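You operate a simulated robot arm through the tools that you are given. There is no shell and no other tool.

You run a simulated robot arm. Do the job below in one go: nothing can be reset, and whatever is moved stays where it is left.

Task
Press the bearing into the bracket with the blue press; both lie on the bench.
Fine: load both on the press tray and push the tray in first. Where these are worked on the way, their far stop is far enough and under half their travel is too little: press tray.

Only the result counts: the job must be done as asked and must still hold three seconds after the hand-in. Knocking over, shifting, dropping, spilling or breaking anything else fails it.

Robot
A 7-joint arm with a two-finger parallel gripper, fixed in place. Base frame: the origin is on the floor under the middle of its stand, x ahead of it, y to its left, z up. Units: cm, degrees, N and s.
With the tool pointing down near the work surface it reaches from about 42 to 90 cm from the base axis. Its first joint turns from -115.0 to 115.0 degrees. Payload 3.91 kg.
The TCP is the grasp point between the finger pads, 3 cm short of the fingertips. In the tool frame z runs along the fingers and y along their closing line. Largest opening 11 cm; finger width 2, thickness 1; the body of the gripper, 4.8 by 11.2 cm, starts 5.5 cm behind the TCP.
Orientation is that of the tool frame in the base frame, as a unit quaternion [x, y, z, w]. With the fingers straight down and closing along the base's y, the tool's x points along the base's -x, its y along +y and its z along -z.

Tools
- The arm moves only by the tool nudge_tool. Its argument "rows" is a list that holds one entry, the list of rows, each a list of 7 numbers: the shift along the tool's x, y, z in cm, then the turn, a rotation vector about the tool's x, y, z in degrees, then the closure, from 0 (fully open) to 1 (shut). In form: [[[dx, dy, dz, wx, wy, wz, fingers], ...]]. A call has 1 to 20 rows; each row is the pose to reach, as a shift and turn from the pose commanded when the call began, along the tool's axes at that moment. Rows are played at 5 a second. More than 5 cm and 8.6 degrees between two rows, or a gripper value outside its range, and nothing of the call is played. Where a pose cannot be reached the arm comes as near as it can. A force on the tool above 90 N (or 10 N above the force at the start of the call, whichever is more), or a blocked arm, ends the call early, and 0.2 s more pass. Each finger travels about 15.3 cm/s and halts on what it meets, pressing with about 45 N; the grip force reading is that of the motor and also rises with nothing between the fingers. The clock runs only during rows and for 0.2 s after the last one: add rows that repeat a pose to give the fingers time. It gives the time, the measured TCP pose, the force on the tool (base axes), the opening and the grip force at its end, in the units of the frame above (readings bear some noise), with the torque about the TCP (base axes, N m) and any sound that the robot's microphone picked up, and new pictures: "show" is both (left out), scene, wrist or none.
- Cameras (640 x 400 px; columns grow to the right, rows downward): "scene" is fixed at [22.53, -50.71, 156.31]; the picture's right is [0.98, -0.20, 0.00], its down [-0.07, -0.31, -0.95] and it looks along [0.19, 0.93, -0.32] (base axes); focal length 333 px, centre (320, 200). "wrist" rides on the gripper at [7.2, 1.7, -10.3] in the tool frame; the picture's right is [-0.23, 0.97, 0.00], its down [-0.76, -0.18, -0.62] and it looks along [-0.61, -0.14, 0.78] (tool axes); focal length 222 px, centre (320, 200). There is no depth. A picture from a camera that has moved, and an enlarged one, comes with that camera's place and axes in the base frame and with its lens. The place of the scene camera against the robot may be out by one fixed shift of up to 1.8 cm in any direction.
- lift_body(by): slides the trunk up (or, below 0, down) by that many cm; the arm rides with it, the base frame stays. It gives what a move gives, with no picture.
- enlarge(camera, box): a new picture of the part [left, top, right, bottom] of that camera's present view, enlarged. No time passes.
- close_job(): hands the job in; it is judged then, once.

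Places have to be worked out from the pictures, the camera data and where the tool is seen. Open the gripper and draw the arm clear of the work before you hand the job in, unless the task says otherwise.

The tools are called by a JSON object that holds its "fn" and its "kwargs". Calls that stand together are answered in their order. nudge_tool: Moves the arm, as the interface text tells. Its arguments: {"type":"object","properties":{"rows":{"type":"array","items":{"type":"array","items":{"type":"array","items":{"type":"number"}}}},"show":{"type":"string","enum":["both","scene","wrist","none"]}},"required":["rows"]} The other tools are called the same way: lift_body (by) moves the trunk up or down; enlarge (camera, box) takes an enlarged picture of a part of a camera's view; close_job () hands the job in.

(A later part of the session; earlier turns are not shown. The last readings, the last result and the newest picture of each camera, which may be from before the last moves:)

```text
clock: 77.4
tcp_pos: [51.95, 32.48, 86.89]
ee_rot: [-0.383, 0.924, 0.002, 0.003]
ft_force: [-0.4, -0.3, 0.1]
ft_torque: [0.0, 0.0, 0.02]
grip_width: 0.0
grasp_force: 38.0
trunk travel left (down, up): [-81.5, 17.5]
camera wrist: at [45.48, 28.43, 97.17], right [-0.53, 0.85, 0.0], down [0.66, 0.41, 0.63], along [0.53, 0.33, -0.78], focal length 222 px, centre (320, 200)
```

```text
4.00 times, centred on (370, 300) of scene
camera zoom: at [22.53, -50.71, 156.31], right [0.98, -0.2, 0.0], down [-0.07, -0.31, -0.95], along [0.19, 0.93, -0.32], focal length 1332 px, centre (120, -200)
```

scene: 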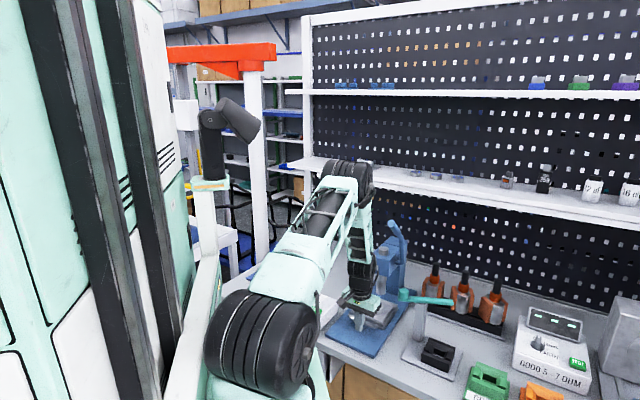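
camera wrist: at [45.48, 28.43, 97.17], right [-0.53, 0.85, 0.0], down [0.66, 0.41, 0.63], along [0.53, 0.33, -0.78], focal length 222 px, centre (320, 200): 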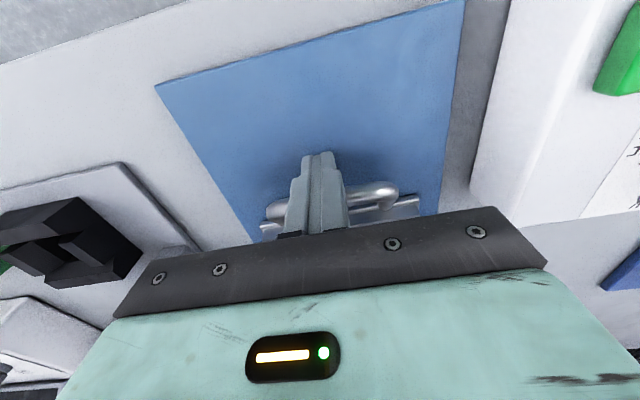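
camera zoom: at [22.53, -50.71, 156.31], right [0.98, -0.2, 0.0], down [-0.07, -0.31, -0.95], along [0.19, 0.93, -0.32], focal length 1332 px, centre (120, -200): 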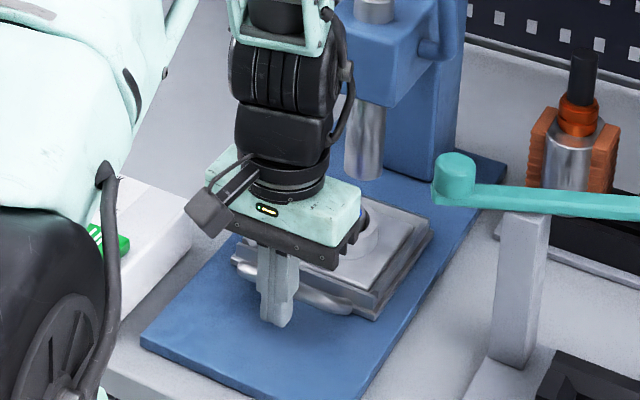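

The tray has moved ~9.5 cm with the bearing in place. Continue slowly and check as the bearing passes under the ram.

{"fn": "nudge_tool", "kwargs": {"rows": [[[-0.5, 0, 0, 0, 0, 0, 1.0], [-1.0, 0, 0, 0, 0, 0, 1.0], [-1.5, 0, 0, 0, 0, 0, 1.0], [-2.0, 0, 0, 0, 0, 0, 1.0], [-2.5, 0, 0, 0, 0, 0, 1.0], [-3.0, 0, 0, 0, 0, 0, 1.0], [-3.5, 0, 0, 0, 0, 0, 1.0], [-3.5, 0, 0, 0, 0, 0, 1.0]]]}}

{"fn": "enlarge", "kwargs": {"camera": "scene", "box": [340, 260, 410, 330]}}

```text
clock: 79.2
tcp_pos: [54.33, 35.16, 86.93]
ee_rot: [-0.383, 0.924, 0.002, 0.003]
ft_force: [0.4, 0.9, 0.4]
ft_torque: [-0.04, -0.02, -0.03]
grip_width: 0.0
grasp_force: 37.2
trunk travel left (down, up): [-81.5, 17.5]
camera wrist: at [47.95, 30.97, 97.25], right [-0.53, 0.85, 0.0], down [0.66, 0.41, 0.63], along [0.53, 0.33, -0.78], focal length 222 px, centre (320, 200)
```

scene: 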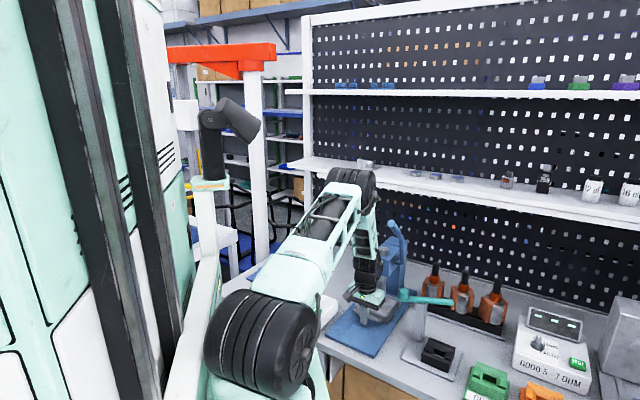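
wrist: 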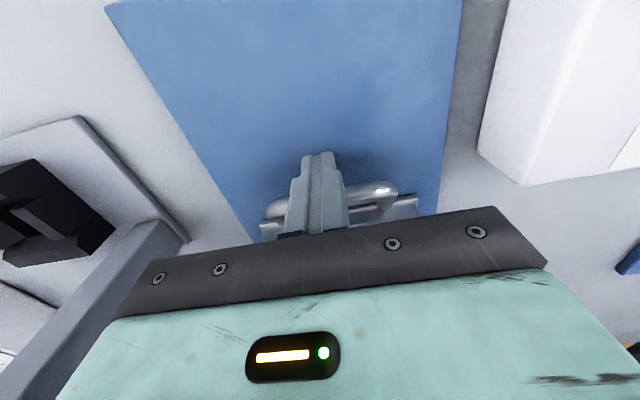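

```text
5.71 times, centred on (375, 295) of scene
camera zoom: at [22.53, -50.71, 156.31], right [0.98, -0.2, 0.0], down [-0.07, -0.31, -0.95], along [0.19, 0.93, -0.32], focal length 1903 px, centre (6, -343)
```

zoom: 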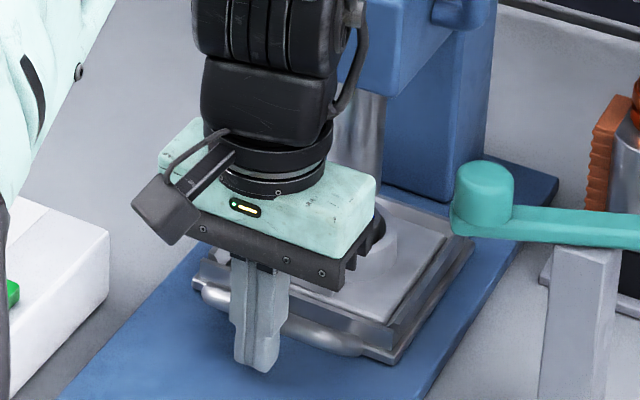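

Passing under the ram with no resistance. Continue the last ~2 cm slowly until the tray meets its inner stop.

{"fn": "nudge_tool", "kwargs": {"rows": [[[-0.3, 0, 0, 0, 0, 0, 1.0], [-0.6, 0, 0, 0, 0, 0, 1.0], [-0.9, 0, 0, 0, 0, 0, 1.0], [-1.2, 0, 0, 0, 0, 0, 1.0], [-1.5, 0, 0, 0, 0, 0, 1.0], [-1.8, 0, 0, 0, 0, 0, 1.0], [-2.1, 0, 0, 0, 0, 0, 1.0], [-2.4, 0, 0, 0, 0, 0, 1.0], [-2.4, 0, 0, 0, 0, 0, 1.0]]]}}

{"fn": "enlarge", "kwargs": {"camera": "scene", "box": [340, 250, 410, 320]}}

```text
clock: 81.2
tcp_pos: [55.8, 36.38, 86.95]
ee_rot: [-0.383, 0.924, 0.002, 0.001]
ft_force: [-12.2, -13.9, 3.0]
ft_torque: [-0.18, 0.0, 0.04]
grip_width: 0.01
grasp_force: 37.7
trunk travel left (down, up): [-81.5, 17.5]
camera wrist: at [49.47, 32.4, 97.25], right [-0.53, 0.85, 0.0], down [0.66, 0.41, 0.63], along [0.53, 0.33, -0.78], focal length 222 px, centre (320, 200)
```

scene: 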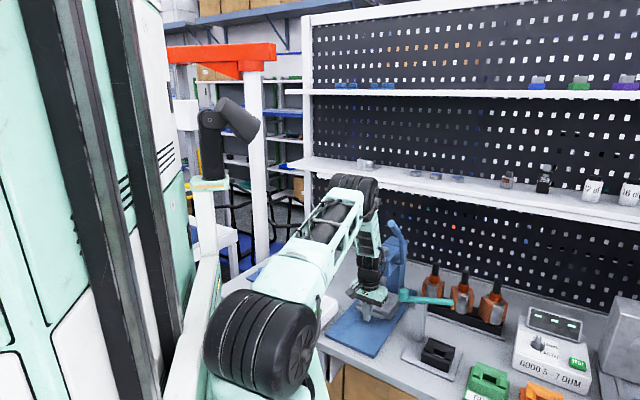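
wrist: 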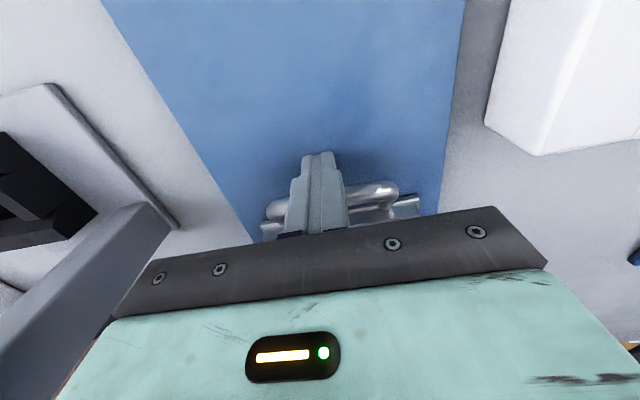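

```text
5.71 times, centred on (375, 285) of scene
camera zoom: at [22.53, -50.71, 156.31], right [0.98, -0.2, 0.0], down [-0.07, -0.31, -0.95], along [0.19, 0.93, -0.32], focal length 1903 px, centre (6, -286)
```

zoom: 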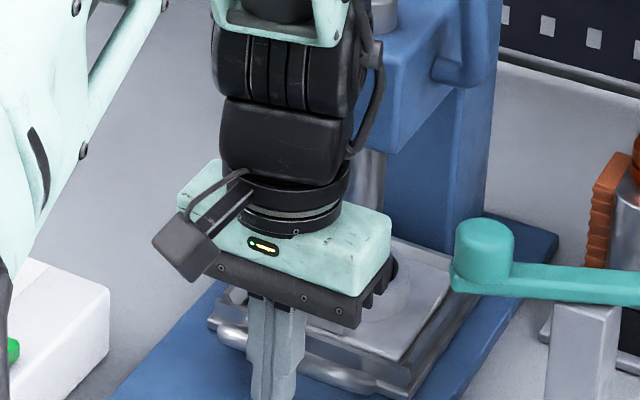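

Resistance of ~18 N with the handle back at its original u≈66.8: the inner stop. One slightly firmer push to make sure, then back off.

{"fn": "nudge_tool", "kwargs": {"rows": [[[-0.2, 0, 0, 0, 0, 0, 1.0], [-0.35, 0, 0, 0, 0, 0, 1.0], [-0.35, 0, 0, 0, 0, 0, 1.0], [-0.35, 0, 0, 0, 0, 0, 1.0]]], "show": "none"}}

{"fn": "nudge_tool", "kwargs": {"rows": [[[1.0, 0, 0, 0, 0, 0, 1.0], [3.0, 0, 0, 0, 0, 0, 1.0], [6.0, 0, 0, 0, 0, 0, 1.0], [10.0, 0, -3, 0, 0, 0, 1.0], [13.0, 0, -6, 0, 0, 0, 1.0], [13.0, 0, -6, 0, 0, 0, 1.0]]]}}

{"fn": "enlarge", "kwargs": {"camera": "scene", "box": [335, 215, 425, 325]}}

```text
clock: 82.2
tcp_pos: [55.86, 36.42, 86.99]
ee_rot: [-0.383, 0.924, -0.001, -0.003]
ft_force: [-32.2, -28.8, 4.7]
ft_torque: [0.16, 0.76, 0.08]
grip_width: 0.0
grasp_force: 37.6
trunk travel left (down, up): [-81.5, 17.5]
```

```text
clock: 83.6
tcp_pos: [47.1, 27.62, 93.1]
ee_rot: [-0.383, 0.924, 0.002, 0.004]
ft_force: [-0.1, 0.5, -0.1]
ft_torque: [-0.04, 0.01, 0.01]
grip_width: 0.01
grasp_force: 37.4
trunk travel left (down, up): [-81.5, 17.5]
camera wrist: at [40.8, 23.46, 103.29], right [-0.53, 0.85, 0.0], down [0.66, 0.41, 0.63], along [0.53, 0.34, -0.78], focal length 222 px, centre (320, 200)
```

scene: 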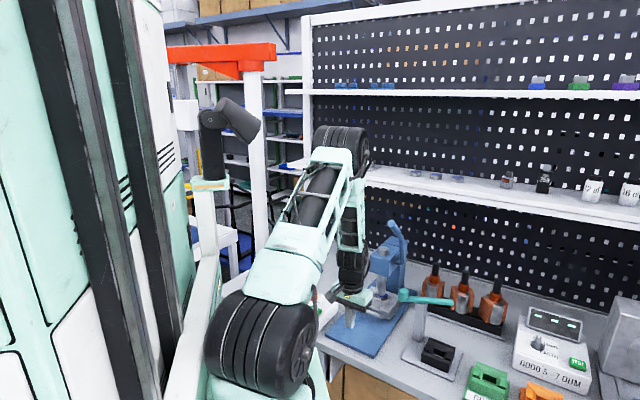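
wrist: 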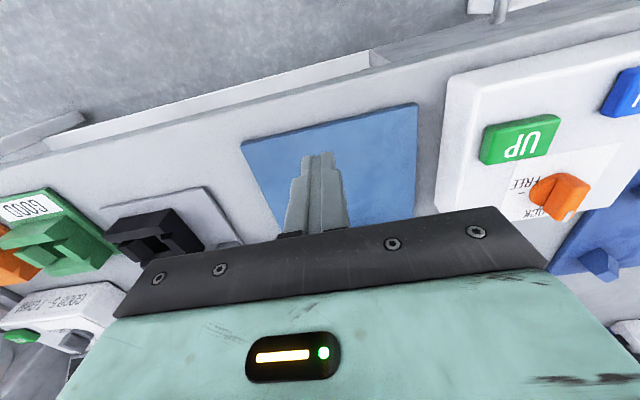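

```text
3.64 times, centred on (380, 270) of scene
camera zoom: at [22.53, -50.71, 156.31], right [0.98, -0.2, 0.0], down [-0.07, -0.31, -0.95], along [0.19, 0.93, -0.32], focal length 1211 px, centre (102, -54)
```

zoom: 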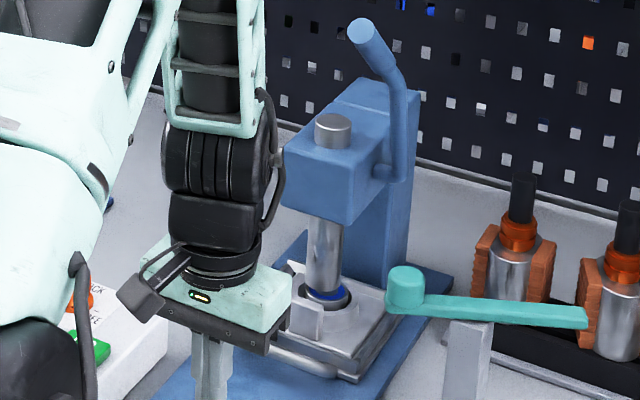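

The tray is firmly at its stop and the ram sits over the bearing. Now the lever: I'll rise in front of the press and look at the lever from above.

{"fn": "nudge_tool", "kwargs": {"rows": [[[0, -0.7, -4.2, 0, 0, 0, 0.8], [0, -1.4, -8.4, 0, 0, 0, 0.6], [0, -2.1, -12.6, 0, 0, 0, 0.5], [0, -2.8, -16.8, 0, 0, 0, 0.5], [0, -3.5, -21, 0, 0, 0, 0.5], [0, -4.2, -25.2, 0, 0, 0, 0.5], [-1, -4.9, -29.4, 0, 0, 0, 0.5], [-3, -5.6, -33.6, 0, 0, 0, 0.5], [-5, -6.2, -37.5, 0, 0, 0, 0.5], [-7, -6.2, -37.5, 0, 0, 0, 0.5], [-7, -6.2, -37.5, 0, 0, 0, 0.5]]]}}

```text
clock: 86.0
tcp_pos: [56.38, 27.95, 130.59]
ee_rot: [-0.382, 0.924, 0.002, 0.003]
ft_force: [0.0, 0.1, 0.3]
ft_torque: [0.0, 0.02, -0.01]
grip_width: 5.48
grasp_force: 0.0
trunk travel left (down, up): [-81.5, 17.5]
camera wrist: at [49.93, 23.82, 140.84], right [-0.53, 0.85, 0.0], down [0.66, 0.41, 0.63], along [0.53, 0.33, -0.78], focal length 222 px, centre (320, 200)
```

scene: 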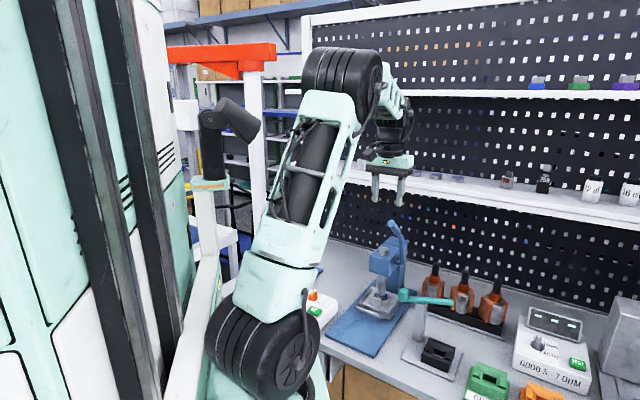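
wrist: 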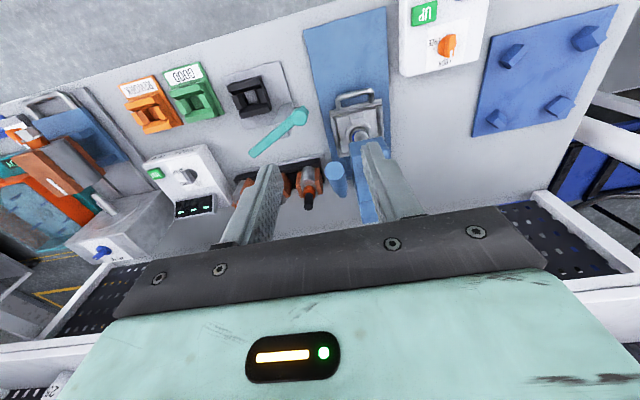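

{"fn": "enlarge", "kwargs": {"camera": "wrist", "box": [250, 70, 420, 230]}}

{"fn": "enlarge", "kwargs": {"camera": "scene", "box": [350, 200, 430, 320]}}

```text
2.50 times, centred on (335, 150) of wrist
camera zoom: at [49.93, 23.82, 140.84], right [-0.53, 0.85, 0.0], down [0.66, 0.41, 0.63], along [0.53, 0.33, -0.78], focal length 555 px, centre (282, 325)
```

zoom: 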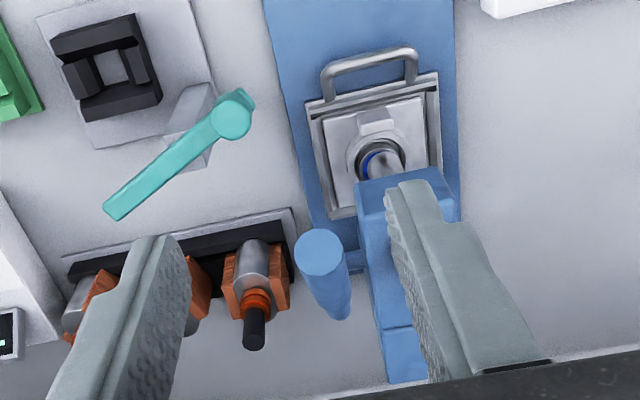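

```text
3.33 times, centred on (390, 260) of scene
camera zoom: at [22.53, -50.71, 156.31], right [0.98, -0.2, 0.0], down [-0.07, -0.31, -0.95], along [0.19, 0.93, -0.32], focal length 1110 px, centre (87, 0)
```

zoom: 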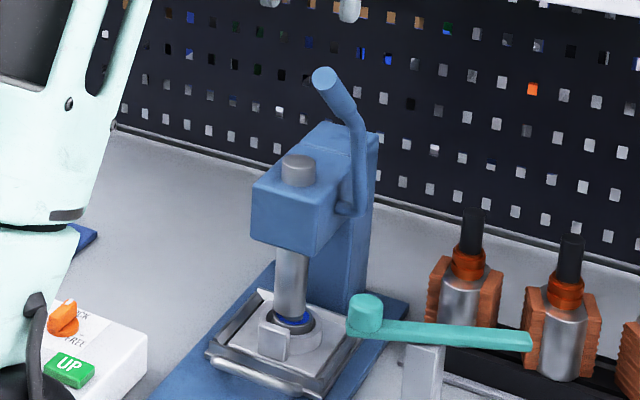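

The lever's geometry: pivot near (u 77, z 101), elbow (75,112), handle end (65.5, 119), all in the plane v≈−20. I'll straddle the handle end from above with the fingers, first moving over it.

{"fn": "nudge_tool", "kwargs": {"rows": [[[-2.5, 0.05, 0, 0, 0, 0, 0.5], [-5, 0.1, 0, 0, 0, 0, 0.5], [-7.3, 0.1, 0, 0, 0, 0, 0.5], [-7.3, 0.1, 3, 0, 0, 0, 0.5], [-7.3, 0.1, 6, 0, 0, 0, 0.5], [-7.3, 0.1, 7.5, 0, 0, 0, 0.5], [-7.3, 0.1, 7.5, 0, 0, 0, 0.5]]]}}

{"fn": "enlarge", "kwargs": {"camera": "wrist", "box": [230, 70, 430, 240]}}

{"fn": "enlarge", "kwargs": {"camera": "scene", "box": [350, 150, 430, 250]}}

```text
clock: 87.6
tcp_pos: [61.36, 33.18, 123.04]
ee_rot: [-0.384, 0.923, 0.002, 0.004]
ft_force: [-0.2, -0.1, 1.4]
ft_torque: [0.0, 0.01, 0.0]
grip_width: 5.5
grasp_force: 0.0
trunk travel left (down, up): [-81.5, 17.5]
camera wrist: at [54.98, 29.12, 133.3], right [-0.53, 0.85, 0.0], down [0.66, 0.41, 0.63], along [0.53, 0.33, -0.78], focal length 222 px, centre (320, 200)
```

scene: 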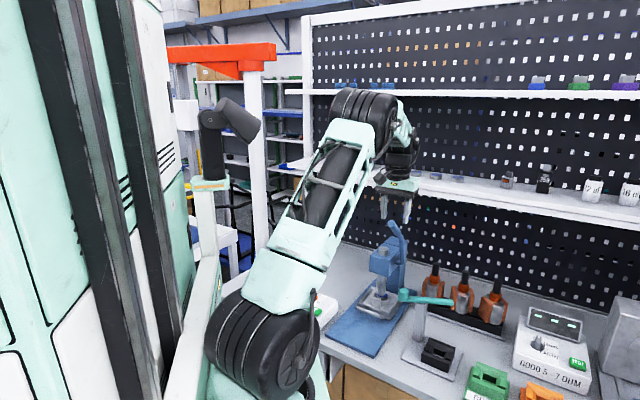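
wrist: 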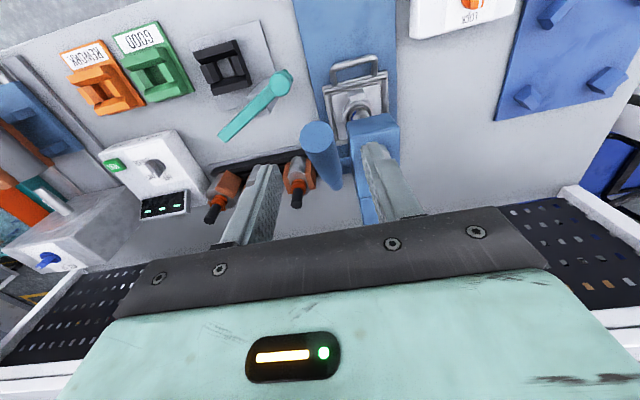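

```text
2.35 times, centred on (330, 155) of wrist
camera zoom: at [54.98, 29.12, 133.3], right [-0.53, 0.85, 0.0], down [0.66, 0.41, 0.63], along [0.53, 0.33, -0.78], focal length 523 px, centre (296, 306)
```

zoom: 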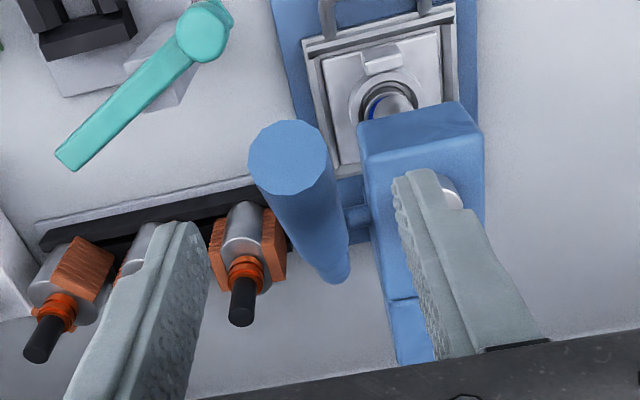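

```text
4.00 times, centred on (390, 200) of scene
camera zoom: at [22.53, -50.71, 156.31], right [0.98, -0.2, 0.0], down [-0.07, -0.31, -0.95], along [0.19, 0.93, -0.32], focal length 1332 px, centre (40, 200)
```

zoom: 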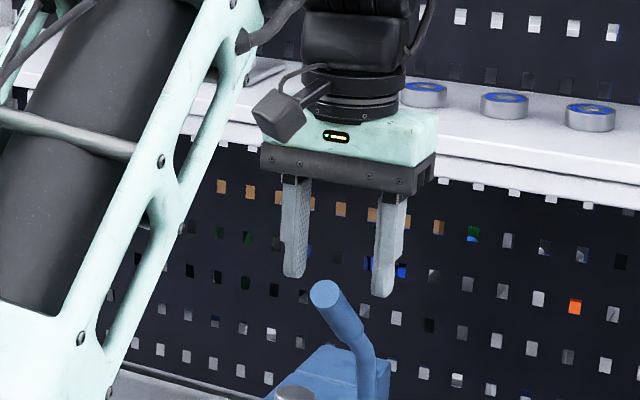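

The handle lies centred between the fingers. Lower 5 cm and grip it.

{"fn": "nudge_tool", "kwargs": {"rows": [[[0, 0, 1.7, 0, 0, 0, 0.5], [0, 0, 3.4, 0, 0, 0, 0.5], [0, 0, 5.1, 0, 0, 0, 0.5], [0, 0, 5.1, 0, 0, 0, 0.6], [0, 0, 5.1, 0, 0, 0, 0.7], [0, 0, 5.1, 0, 0, 0, 0.8], [0, 0, 5.1, 0, 0, 0, 0.9], [0, 0, 5.1, 0, 0, 0, 0.9]]]}}

{"fn": "enlarge", "kwargs": {"camera": "scene", "box": [350, 180, 430, 300]}}

```text
clock: 89.4
tcp_pos: [61.33, 33.55, 117.85]
ee_rot: [-0.383, 0.924, 0.002, 0.003]
ft_force: [-9.4, 10.0, -3.8]
ft_torque: [0.11, -0.31, -0.28]
grip_width: 2.16
grasp_force: 45.5
trunk travel left (down, up): [-81.5, 17.5]
camera wrist: at [54.92, 29.28, 128.19], right [-0.53, 0.85, 0.01], down [0.66, 0.41, 0.63], along [0.53, 0.34, -0.78], focal length 222 px, centre (320, 200)
```

scene: 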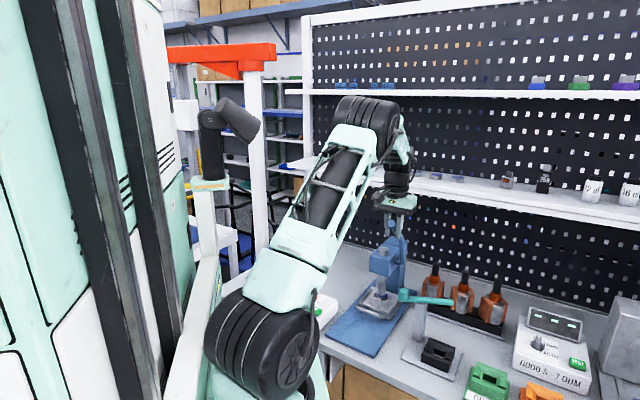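
wrist: 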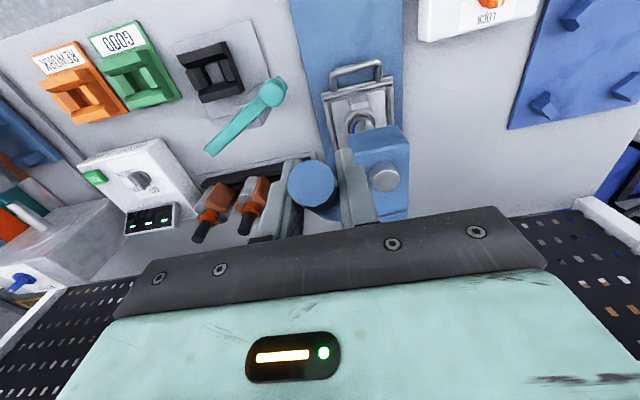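

```text
3.33 times, centred on (390, 240) of scene
camera zoom: at [22.53, -50.71, 156.31], right [0.98, -0.2, 0.0], down [-0.07, -0.31, -0.95], along [0.19, 0.93, -0.32], focal length 1110 px, centre (87, 67)
```

zoom: 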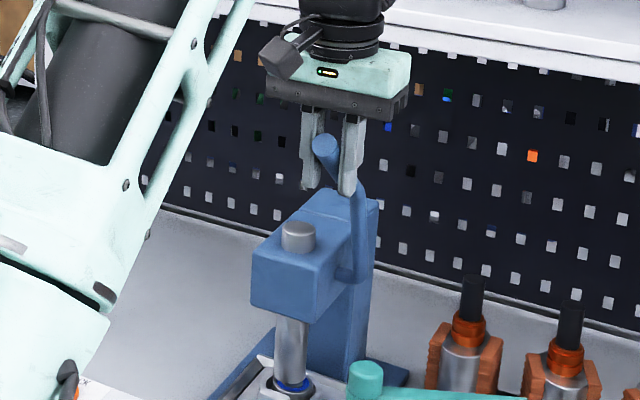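

Gripped at 2.16 cm. Now start pulling the lever along its arc toward the robot and down, first 12°, watching the forces.

{"fn": "nudge_tool", "kwargs": {"rows": [[[0.85, 0.2, 0.51, 0, 0, 0, 0.9], [1.68, 0.2, 1.1, 0, 0, 0, 0.9], [2.48, 0.2, 1.72, 0, 0, 0, 0.9], [3.25, 0.2, 2.39, 0, 0, 0, 0.9], [3.25, 0.2, 2.39, 0, 0, 0, 0.9]]]}}

{"fn": "enlarge", "kwargs": {"camera": "scene", "box": [350, 180, 430, 320]}}

```text
clock: 90.6
tcp_pos: [58.99, 31.2, 115.51]
ee_rot: [-0.382, 0.924, 0.002, 0.004]
ft_force: [-0.3, 16.0, -1.0]
ft_torque: [0.79, -0.92, -0.2]
grip_width: 2.15
grasp_force: 45.3
trunk travel left (down, up): [-81.5, 17.5]
camera wrist: at [52.62, 27.03, 125.81], right [-0.53, 0.85, 0.0], down [0.66, 0.41, 0.63], along [0.53, 0.34, -0.78], focal length 222 px, centre (320, 200)
```

scene: 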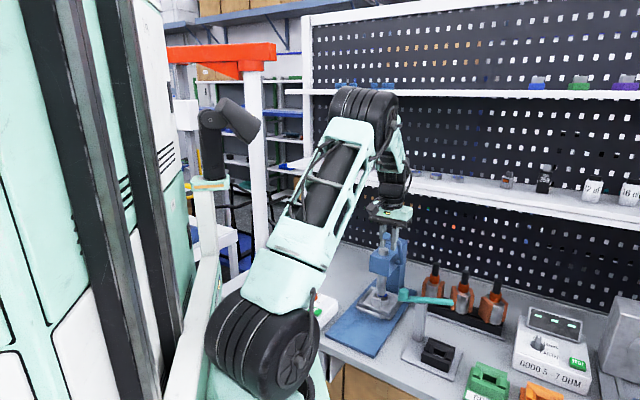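
wrist: 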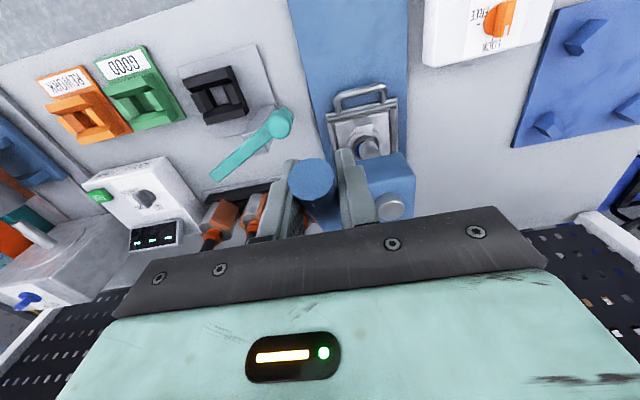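

```text
2.86 times, centred on (390, 250) of scene
camera zoom: at [22.53, -50.71, 156.31], right [0.98, -0.2, 0.0], down [-0.07, -0.31, -0.95], along [0.19, 0.93, -0.32], focal length 952 px, centre (120, 57)
```

zoom: 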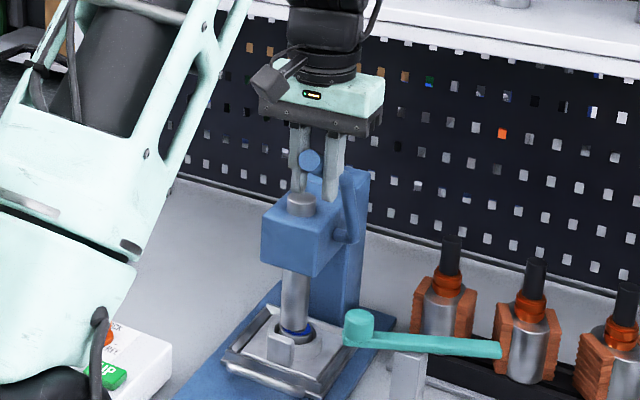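

The lever follows the arc with ~11 N. Continue pulling another ~23°.

{"fn": "nudge_tool", "kwargs": {"rows": [[[0.79, 0.15, 0.78, 0, 0, 0, 0.9], [1.7, 0.25, 1.79, 0, 0, 0, 0.9], [2.53, 0.25, 2.86, 0, 0, 0, 0.9], [3.29, 0.25, 3.98, 0, 0, 0, 0.9], [3.97, 0.25, 5.15, 0, 0, 0, 0.9], [4.56, 0.25, 6.37, 0, 0, 0, 0.9], [4.56, 0.25, 6.37, 0, 0, 0, 0.9]]]}}

{"fn": "enlarge", "kwargs": {"camera": "scene", "box": [340, 200, 420, 320]}}

```text
clock: 92.2
tcp_pos: [55.71, 27.84, 109.14]
ee_rot: [-0.381, 0.925, 0.002, 0.002]
ft_force: [16.1, -24.2, 13.0]
ft_torque: [1.06, -0.69, 0.01]
grip_width: 2.15
grasp_force: 45.0
trunk travel left (down, up): [-81.5, 17.5]
camera wrist: at [49.35, 23.81, 119.39], right [-0.53, 0.85, 0.0], down [0.66, 0.41, 0.63], along [0.53, 0.33, -0.78], focal length 222 px, centre (320, 200)
```

scene: 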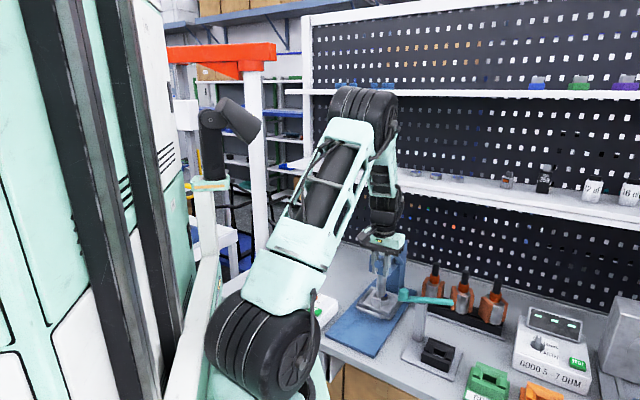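
wrist: 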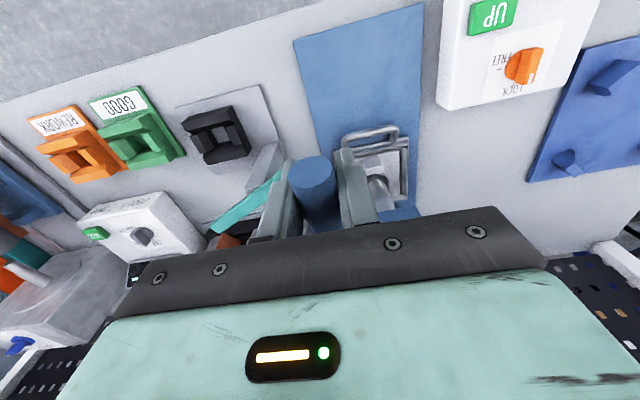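

```text
3.33 times, centred on (380, 260) of scene
camera zoom: at [22.53, -50.71, 156.31], right [0.98, -0.2, 0.0], down [-0.07, -0.31, -0.95], along [0.19, 0.93, -0.32], focal length 1110 px, centre (120, 0)
```

zoom: 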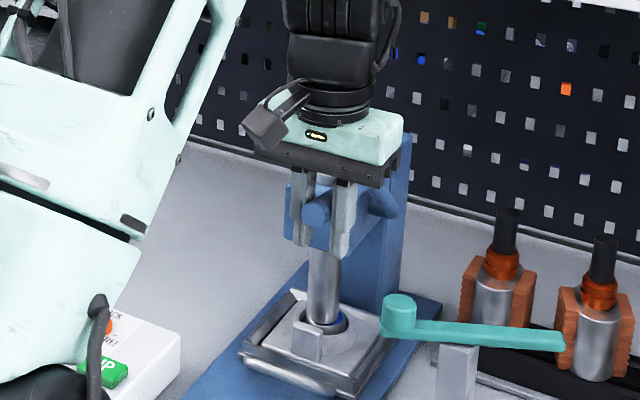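

The ram is coming down; there's a sideways force from my v correction, which I'll remove. Continue down to near horizontal.

{"fn": "nudge_tool", "kwargs": {"rows": [[[0.25, -0.3, 0.6, 0, 0, 0, 0.9], [0.51, -0.3, 1.26, 0, 0, 0, 0.9], [0.93, -0.3, 2.54, 0, 0, 0, 0.9], [1.26, -0.3, 3.86, 0, 0, 0, 0.9], [1.49, -0.3, 5.19, 0, 0, 0, 0.9], [1.49, -0.3, 5.19, 0, 0, 0, 0.9]]]}}

{"fn": "enlarge", "kwargs": {"camera": "scene", "box": [340, 220, 420, 340]}}

```text
clock: 93.6
tcp_pos: [54.58, 26.78, 103.73]
ee_rot: [-0.382, 0.924, 0.003, 0.002]
ft_force: [11.0, -9.4, -1.5]
ft_torque: [-0.53, 0.91, -0.01]
grip_width: 2.19
grasp_force: 44.9
trunk travel left (down, up): [-81.5, 17.5]
camera wrist: at [48.26, 22.66, 114.05], right [-0.53, 0.85, 0.0], down [0.66, 0.41, 0.63], along [0.53, 0.33, -0.78], focal length 222 px, centre (320, 200)
```

scene: 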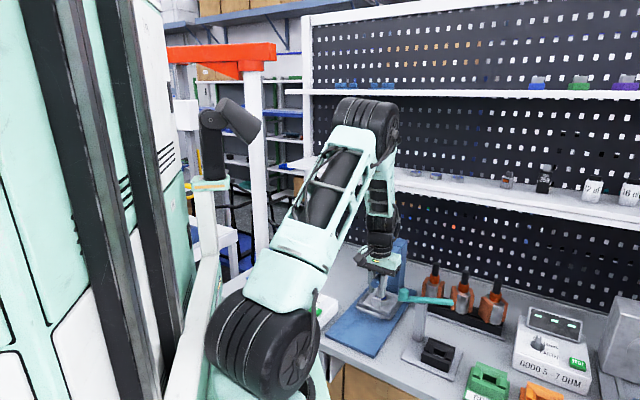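
wrist: 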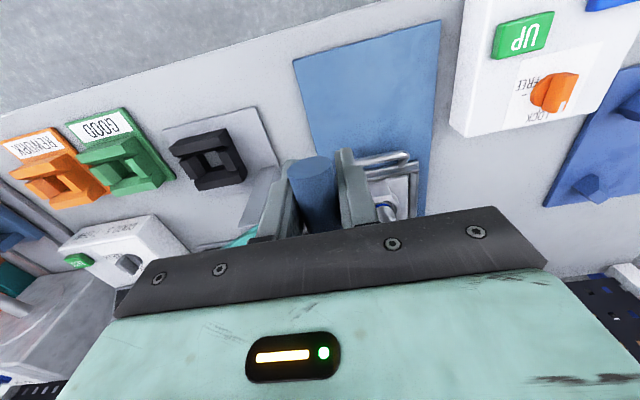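

```text
3.33 times, centred on (380, 280) of scene
camera zoom: at [22.53, -50.71, 156.31], right [0.98, -0.2, 0.0], down [-0.07, -0.31, -0.95], along [0.19, 0.93, -0.32], focal length 1110 px, centre (120, -67)
```

zoom: 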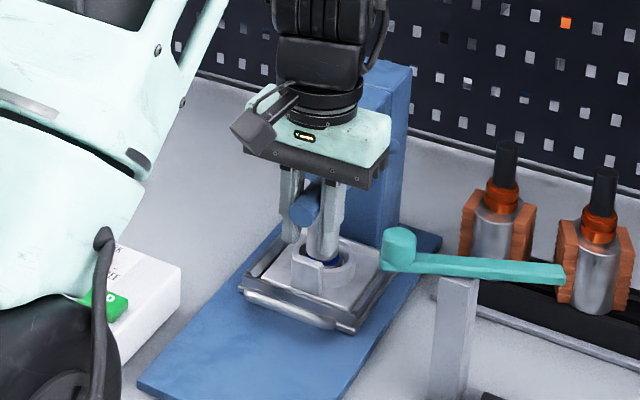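

{"fn": "enlarge", "kwargs": {"camera": "scene", "box": [360, 280, 400, 320]}}

{"fn": "enlarge", "kwargs": {"camera": "wrist", "box": [290, 120, 450, 240]}}

```text
10.00 times, centred on (380, 300) of scene
camera zoom: at [22.53, -50.71, 156.31], right [0.98, -0.2, 0.0], down [-0.07, -0.31, -0.95], along [0.19, 0.93, -0.32], focal length 3331 px, centre (-280, -800)
```

zoom: 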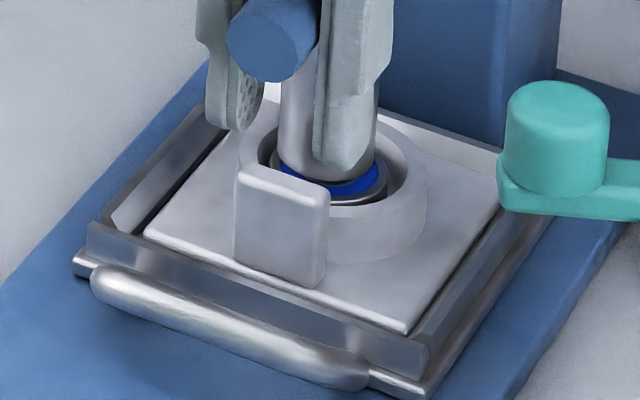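

```text
3.33 times, centred on (370, 180) of wrist
camera zoom: at [48.26, 22.66, 114.05], right [-0.53, 0.85, 0.0], down [0.66, 0.41, 0.63], along [0.53, 0.33, -0.78], focal length 740 px, centre (153, 267)
```

zoom: 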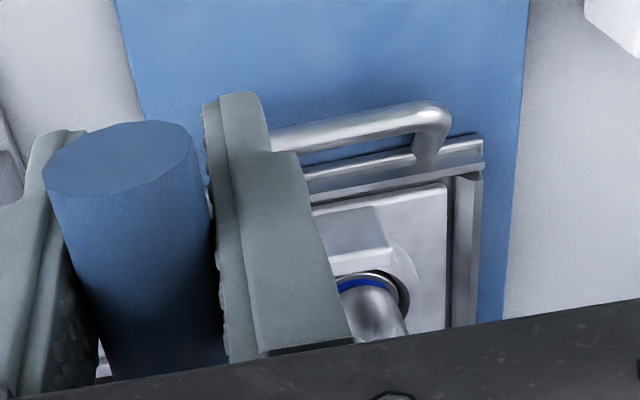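

Ram now contacts the bearing. Continue the stroke in small steps, watching force.

{"fn": "nudge_tool", "kwargs": {"rows": [[[0.1, -0.15, 0.7, 0, 0, 0, 0.9], [0.14, -0.15, 1.35, 0, 0, 0, 0.9], [0.17, -0.15, 2.0, 0, 0, 0, 0.9], [0.19, -0.15, 2.7, 0, 0, 0, 0.9], [0.17, -0.15, 3.4, 0, 0, 0, 0.9], [0.14, -0.15, 4.05, 0, 0, 0, 0.9], [0.14, -0.15, 4.05, 0, 0, 0, 0.9]]]}}

{"fn": "enlarge", "kwargs": {"camera": "scene", "box": [360, 275, 400, 325]}}

```text
clock: 95.2
tcp_pos: [54.5, 26.81, 99.78]
ee_rot: [-0.383, 0.924, 0.002, 0.002]
ft_force: [-20.7, -13.6, 8.0]
ft_torque: [0.62, -0.68, -0.05]
grip_width: 2.16
grasp_force: 45.0
trunk travel left (down, up): [-81.5, 17.5]
camera wrist: at [48.19, 22.58, 110.1], right [-0.53, 0.85, 0.0], down [0.66, 0.41, 0.63], along [0.53, 0.33, -0.78], focal length 222 px, centre (320, 200)
```

scene: 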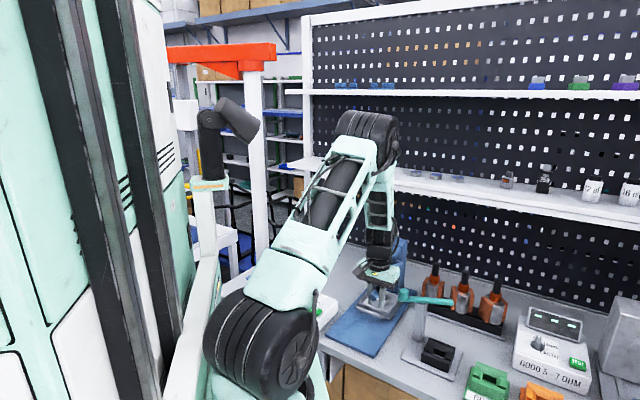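
wrist: 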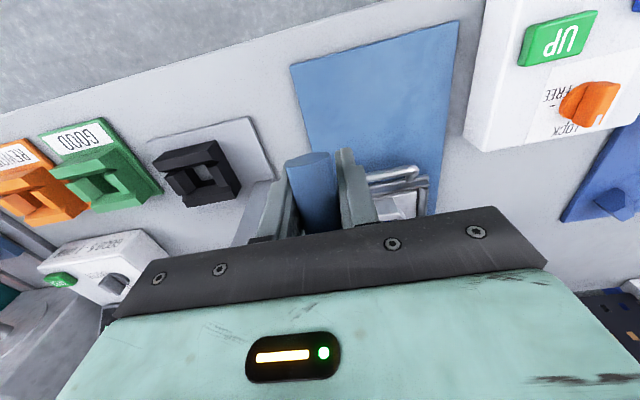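

```text
8.00 times, centred on (380, 300) of scene
camera zoom: at [22.53, -50.71, 156.31], right [0.98, -0.2, 0.0], down [-0.07, -0.31, -0.95], along [0.19, 0.93, -0.32], focal length 2665 px, centre (-160, -600)
```

zoom: 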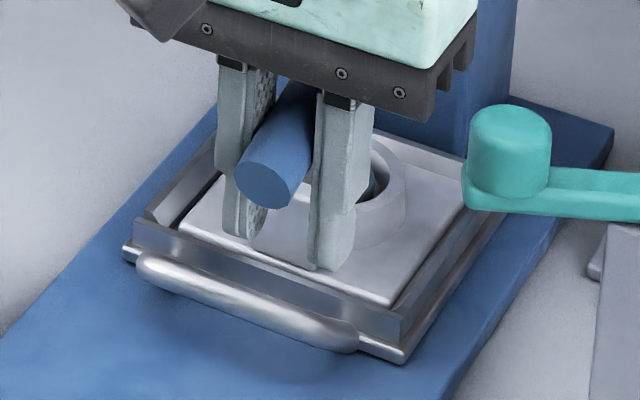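

Light load so far (~8 N in z). The measured points fit the arc well; continue.

{"fn": "nudge_tool", "kwargs": {"rows": [[[0.19, 0, 0.7, 0, 0, 0, 0.9], [0.11, 0, 1.38, 0, 0, 0, 0.9], [0.0, 0, 2.05, 0, 0, 0, 0.9], [-0.13, 0, 2.74, 0, 0, 0, 0.9], [-0.29, 0, 3.4, 0, 0, 0, 0.9], [-0.46, 0, 4.07, 0, 0, 0, 0.9], [-0.46, 0, 4.07, 0, 0, 0, 0.9]]]}}

{"fn": "enlarge", "kwargs": {"camera": "scene", "box": [350, 250, 420, 330]}}

```text
clock: 96.8
tcp_pos: [54.86, 27.1, 95.83]
ee_rot: [-0.384, 0.923, 0.002, 0.003]
ft_force: [-24.0, -2.1, 7.2]
ft_torque: [0.47, -0.9, -0.05]
grip_width: 2.19
grasp_force: 45.1
trunk travel left (down, up): [-81.5, 17.5]
camera wrist: at [48.63, 23.03, 106.07], right [-0.53, 0.85, 0.0], down [0.66, 0.41, 0.63], along [0.53, 0.33, -0.78], focal length 222 px, centre (320, 200)
```

scene: 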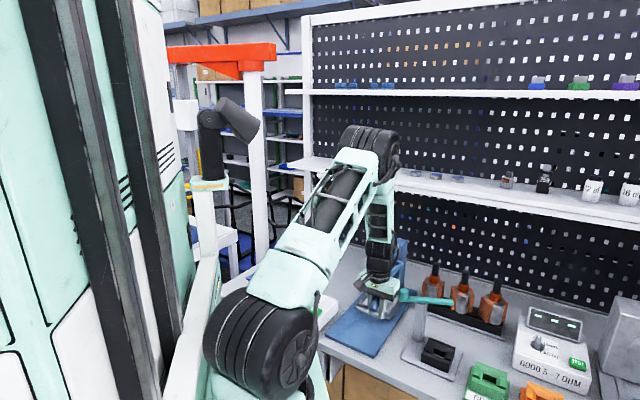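
wrist: 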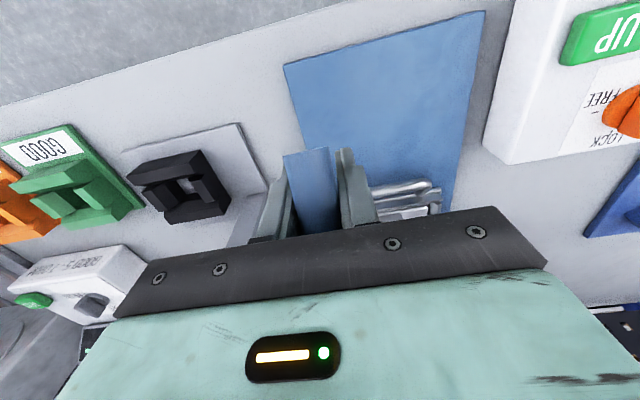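

```text
5.00 times, centred on (385, 290) of scene
camera zoom: at [22.53, -50.71, 156.31], right [0.98, -0.2, 0.0], down [-0.07, -0.31, -0.95], along [0.19, 0.93, -0.32], focal length 1665 px, centre (-5, -250)
```

zoom: 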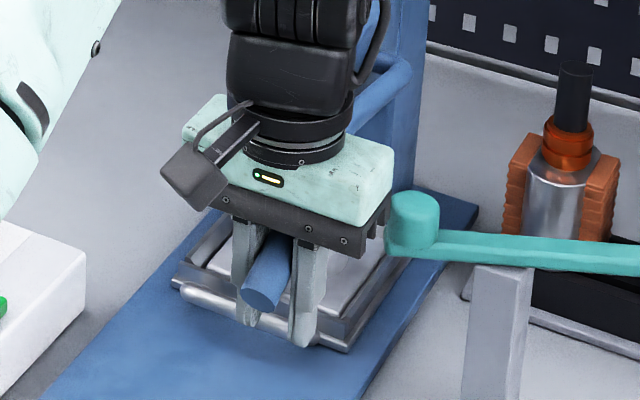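

Total rotation is now ~75° and the load is still light. Continue a little further to find the end of the stroke.

{"fn": "nudge_tool", "kwargs": {"rows": [[[-0.05, 0.1, 0.65, 0, 0, 0, 0.9], [-0.23, 0.15, 1.3, 0, 0, 0, 0.9], [-0.48, 0.15, 1.95, 0, 0, 0, 0.9], [-0.74, 0.15, 2.57, 0, 0, 0, 0.9], [-0.74, 0.15, 2.57, 0, 0, 0, 0.9]]]}}

{"fn": "enlarge", "kwargs": {"camera": "scene", "box": [350, 250, 420, 330]}}

```text
clock: 98.0
tcp_pos: [55.45, 27.47, 93.32]
ee_rot: [-0.383, 0.924, 0.002, 0.002]
ft_force: [-26.2, -21.5, 27.7]
ft_torque: [2.58, -2.92, 0.08]
grip_width: 2.19
grasp_force: 45.1
trunk travel left (down, up): [-81.5, 17.5]
camera wrist: at [49.04, 23.47, 103.59], right [-0.53, 0.85, 0.0], down [0.66, 0.41, 0.63], along [0.53, 0.33, -0.78], focal length 222 px, centre (320, 200)
```

scene: 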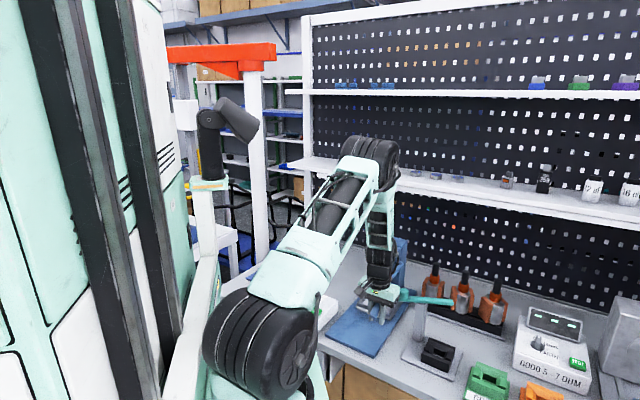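
wrist: 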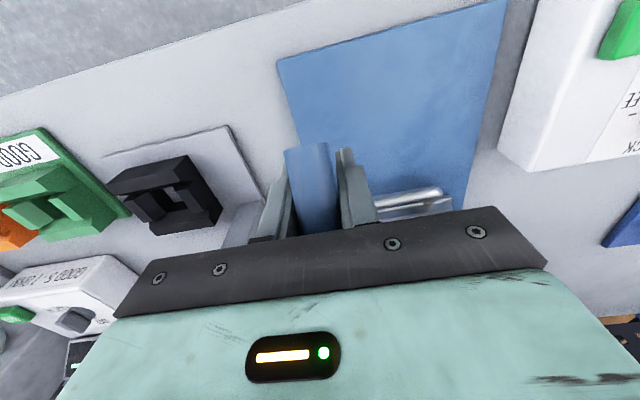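

```text
5.00 times, centred on (385, 290) of scene
camera zoom: at [22.53, -50.71, 156.31], right [0.98, -0.2, 0.0], down [-0.07, -0.31, -0.95], along [0.19, 0.93, -0.32], focal length 1665 px, centre (-5, -250)
```

zoom: 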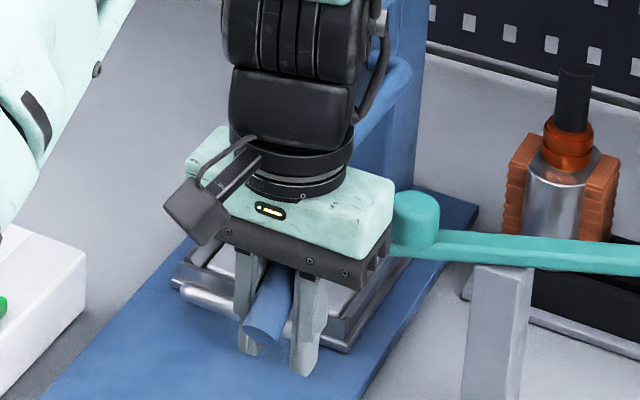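

Resistance has risen to ~40 N along the stroke. I'll push slightly further in small increments to see whether this is the pressing load or the end stop.

{"fn": "nudge_tool", "kwargs": {"rows": [[[-0.1, 0, 0.25, 0, 0, 0, 0.9], [-0.2, 0, 0.5, 0, 0, 0, 0.9], [-0.2, 0, 0.5, 0, 0, 0, 0.9], [-0.2, 0, 0.5, 0, 0, 0, 0.9]]], "show": "none"}}

```text
clock: 99.0
tcp_pos: [55.41, 27.6, 93.11]
ee_rot: [-0.382, 0.924, 0.002, 0.004]
ft_force: [-36.2, -44.3, 67.1]
ft_torque: [3.69, -3.4, -0.08]
grip_width: 2.17
grasp_force: 44.8
trunk travel left (down, up): [-81.5, 17.5]
```

Now the load rises steeply to ~85 N with almost no motion, so the stroke's end is reached (about 83°). I back off a little and raise the lever the way it came to inspect the bearing.

{"fn": "nudge_tool", "kwargs": {"rows": [[[0.1, 0, -0.3, 0, 0, 0, 0.9], [0.2, 0, -0.6, 0, 0, 0, 0.9], [0.7, 0, -1.9, 0, 0, 0, 0.9], [1.0, 0, -3.2, 0, 0, 0, 0.9], [1.2, 0, -4.6, 0, 0, 0, 0.9], [1.3, 0, -6.0, 0, 0, 0, 0.9], [1.3, 0, -7.4, 0, 0, 0, 0.9], [1.2, 0, -8.8, 0, 0, 0, 0.9], [1.0, 0, -10.2, 0, 0, 0, 0.9], [1.0, 0, -10.2, 0, 0, 0, 0.9]]]}}

{"fn": "enlarge", "kwargs": {"camera": "scene", "box": [350, 240, 420, 330]}}

```text
clock: 101.2
tcp_pos: [55.12, 27.26, 102.68]
ee_rot: [-0.383, 0.924, 0.003, 0.004]
ft_force: [13.7, 7.0, -5.0]
ft_torque: [-0.85, 1.09, -0.05]
grip_width: 2.14
grasp_force: 45.3
trunk travel left (down, up): [-81.5, 17.5]
camera wrist: at [48.72, 23.14, 112.98], right [-0.53, 0.85, 0.0], down [0.66, 0.41, 0.63], along [0.53, 0.33, -0.78], focal length 222 px, centre (320, 200)
```

scene: 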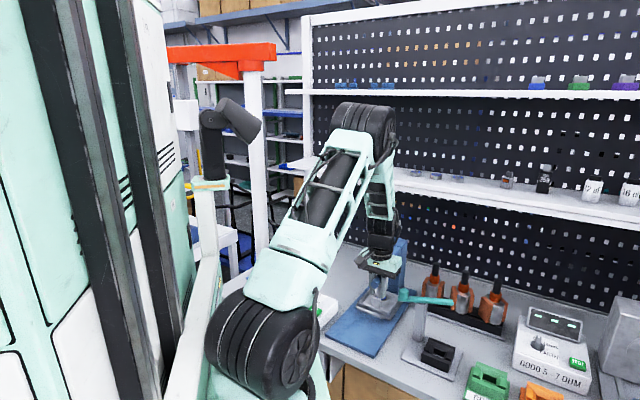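
wrist: 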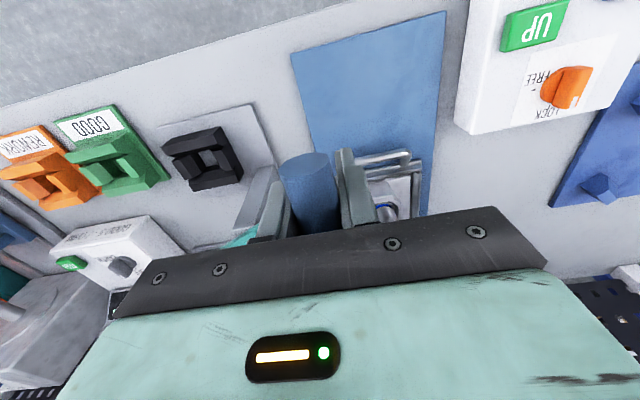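

```text
4.44 times, centred on (385, 285) of scene
camera zoom: at [22.53, -50.71, 156.31], right [0.98, -0.2, 0.0], down [-0.07, -0.31, -0.95], along [0.19, 0.93, -0.32], focal length 1480 px, centre (31, -178)
```

zoom: 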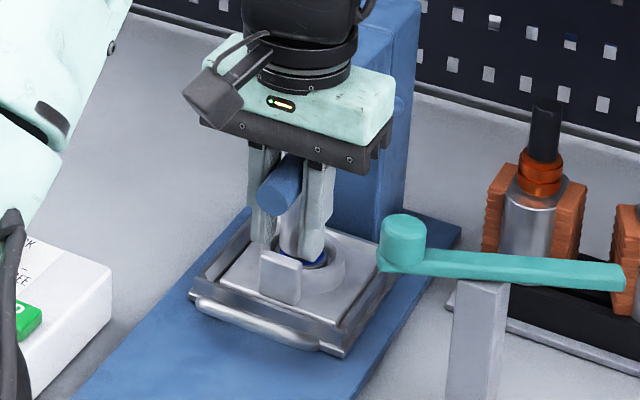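

Continue returning the lever to its upper rest position along the arc.

{"fn": "nudge_tool", "kwargs": {"rows": [[[0.15, 0, -1.85, 0, 0, 0, 0.9], [-0.2, 0, -3.49, 0, 0, 0, 0.9], [-0.71, 0, -5.09, 0, 0, 0, 0.9], [-1.35, 0, -6.63, 0, 0, 0, 0.9], [-2.12, 0, -8.12, 0, 0, 0, 0.9], [-3.02, 0, -9.53, 0, 0, 0, 0.9], [-4.04, 0, -10.86, 0, 0, 0, 0.9], [-5.17, 0, -12.1, 0, 0, 0, 0.9], [-6.41, 0, -13.22, 0, 0, 0, 0.9], [-7.74, 0, -14.25, 0, 0, 0, 0.9], [-8.29, 0, -14.62, 0, 0, 0, 0.9], [-8.29, 0, -14.62, 0, 0, 0, 0.9]]]}}

{"fn": "enlarge", "kwargs": {"camera": "scene", "box": [360, 275, 400, 325]}}

{"fn": "enlarge", "kwargs": {"camera": "scene", "box": [350, 180, 430, 320]}}

```text
clock: 103.8
tcp_pos: [60.49, 32.65, 117.45]
ee_rot: [-0.382, 0.924, 0.001, 0.0]
ft_force: [-15.6, -22.4, -14.7]
ft_torque: [-0.06, 0.02, -0.15]
grip_width: 2.19
grasp_force: 44.6
trunk travel left (down, up): [-81.5, 17.5]
camera wrist: at [54.19, 28.6, 127.74], right [-0.53, 0.85, 0.0], down [0.67, 0.41, 0.62], along [0.53, 0.33, -0.78], focal length 222 px, centre (320, 200)
```

scene: 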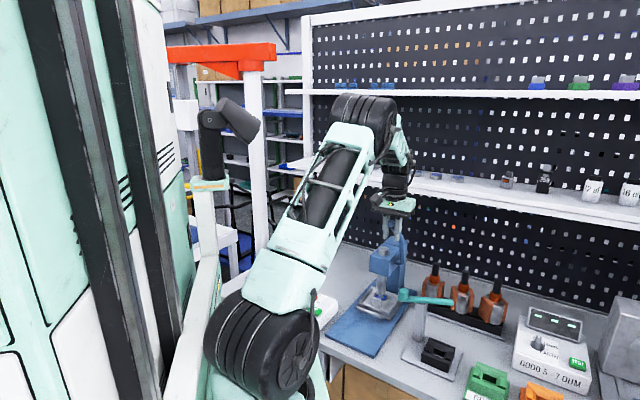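
wrist: 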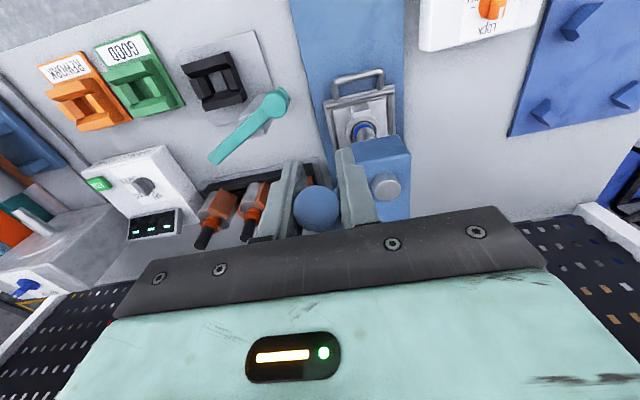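

```text
8.00 times, centred on (380, 300) of scene
camera zoom: at [22.53, -50.71, 156.31], right [0.98, -0.2, 0.0], down [-0.07, -0.31, -0.95], along [0.19, 0.93, -0.32], focal length 2665 px, centre (-160, -600)
```

zoom: 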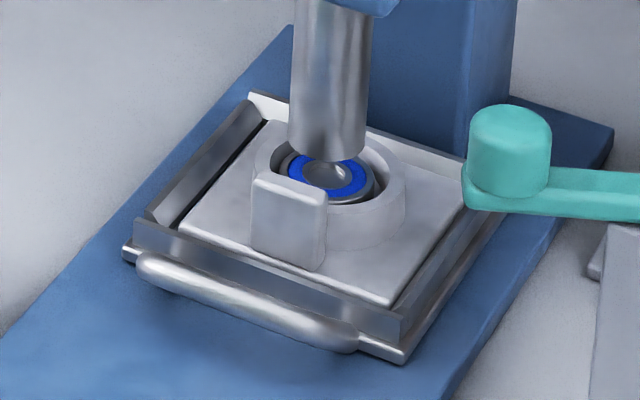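

```text
2.86 times, centred on (390, 250) of scene
camera zoom: at [22.53, -50.71, 156.31], right [0.98, -0.2, 0.0], down [-0.07, -0.31, -0.95], along [0.19, 0.93, -0.32], focal length 952 px, centre (120, 57)
```

zoom: 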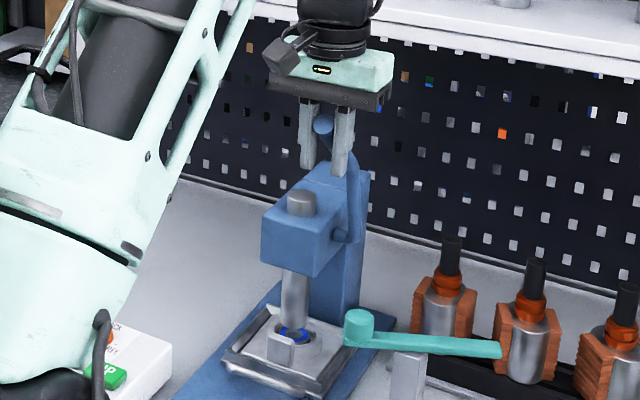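

The bearing now sits clearly lower in the ring. I'll nudge the lever the last few degrees up, then let go and inspect from closer.

{"fn": "nudge_tool", "kwargs": {"rows": [[[-0.4, 0, -0.3, 0, 0, 0, 0.9], [-0.6, 0, -0.4, 0, 0, 0, 0.9], [-0.6, 0, -0.4, 0, 0, 0, 0.9]]], "show": "none"}}

```text
clock: 104.6
tcp_pos: [61.01, 33.1, 117.88]
ee_rot: [-0.384, 0.923, 0.001, 0.0]
ft_force: [-19.4, -19.6, -21.7]
ft_torque: [0.02, -0.2, -0.13]
grip_width: 2.18
grasp_force: 44.9
trunk travel left (down, up): [-81.5, 17.5]
```

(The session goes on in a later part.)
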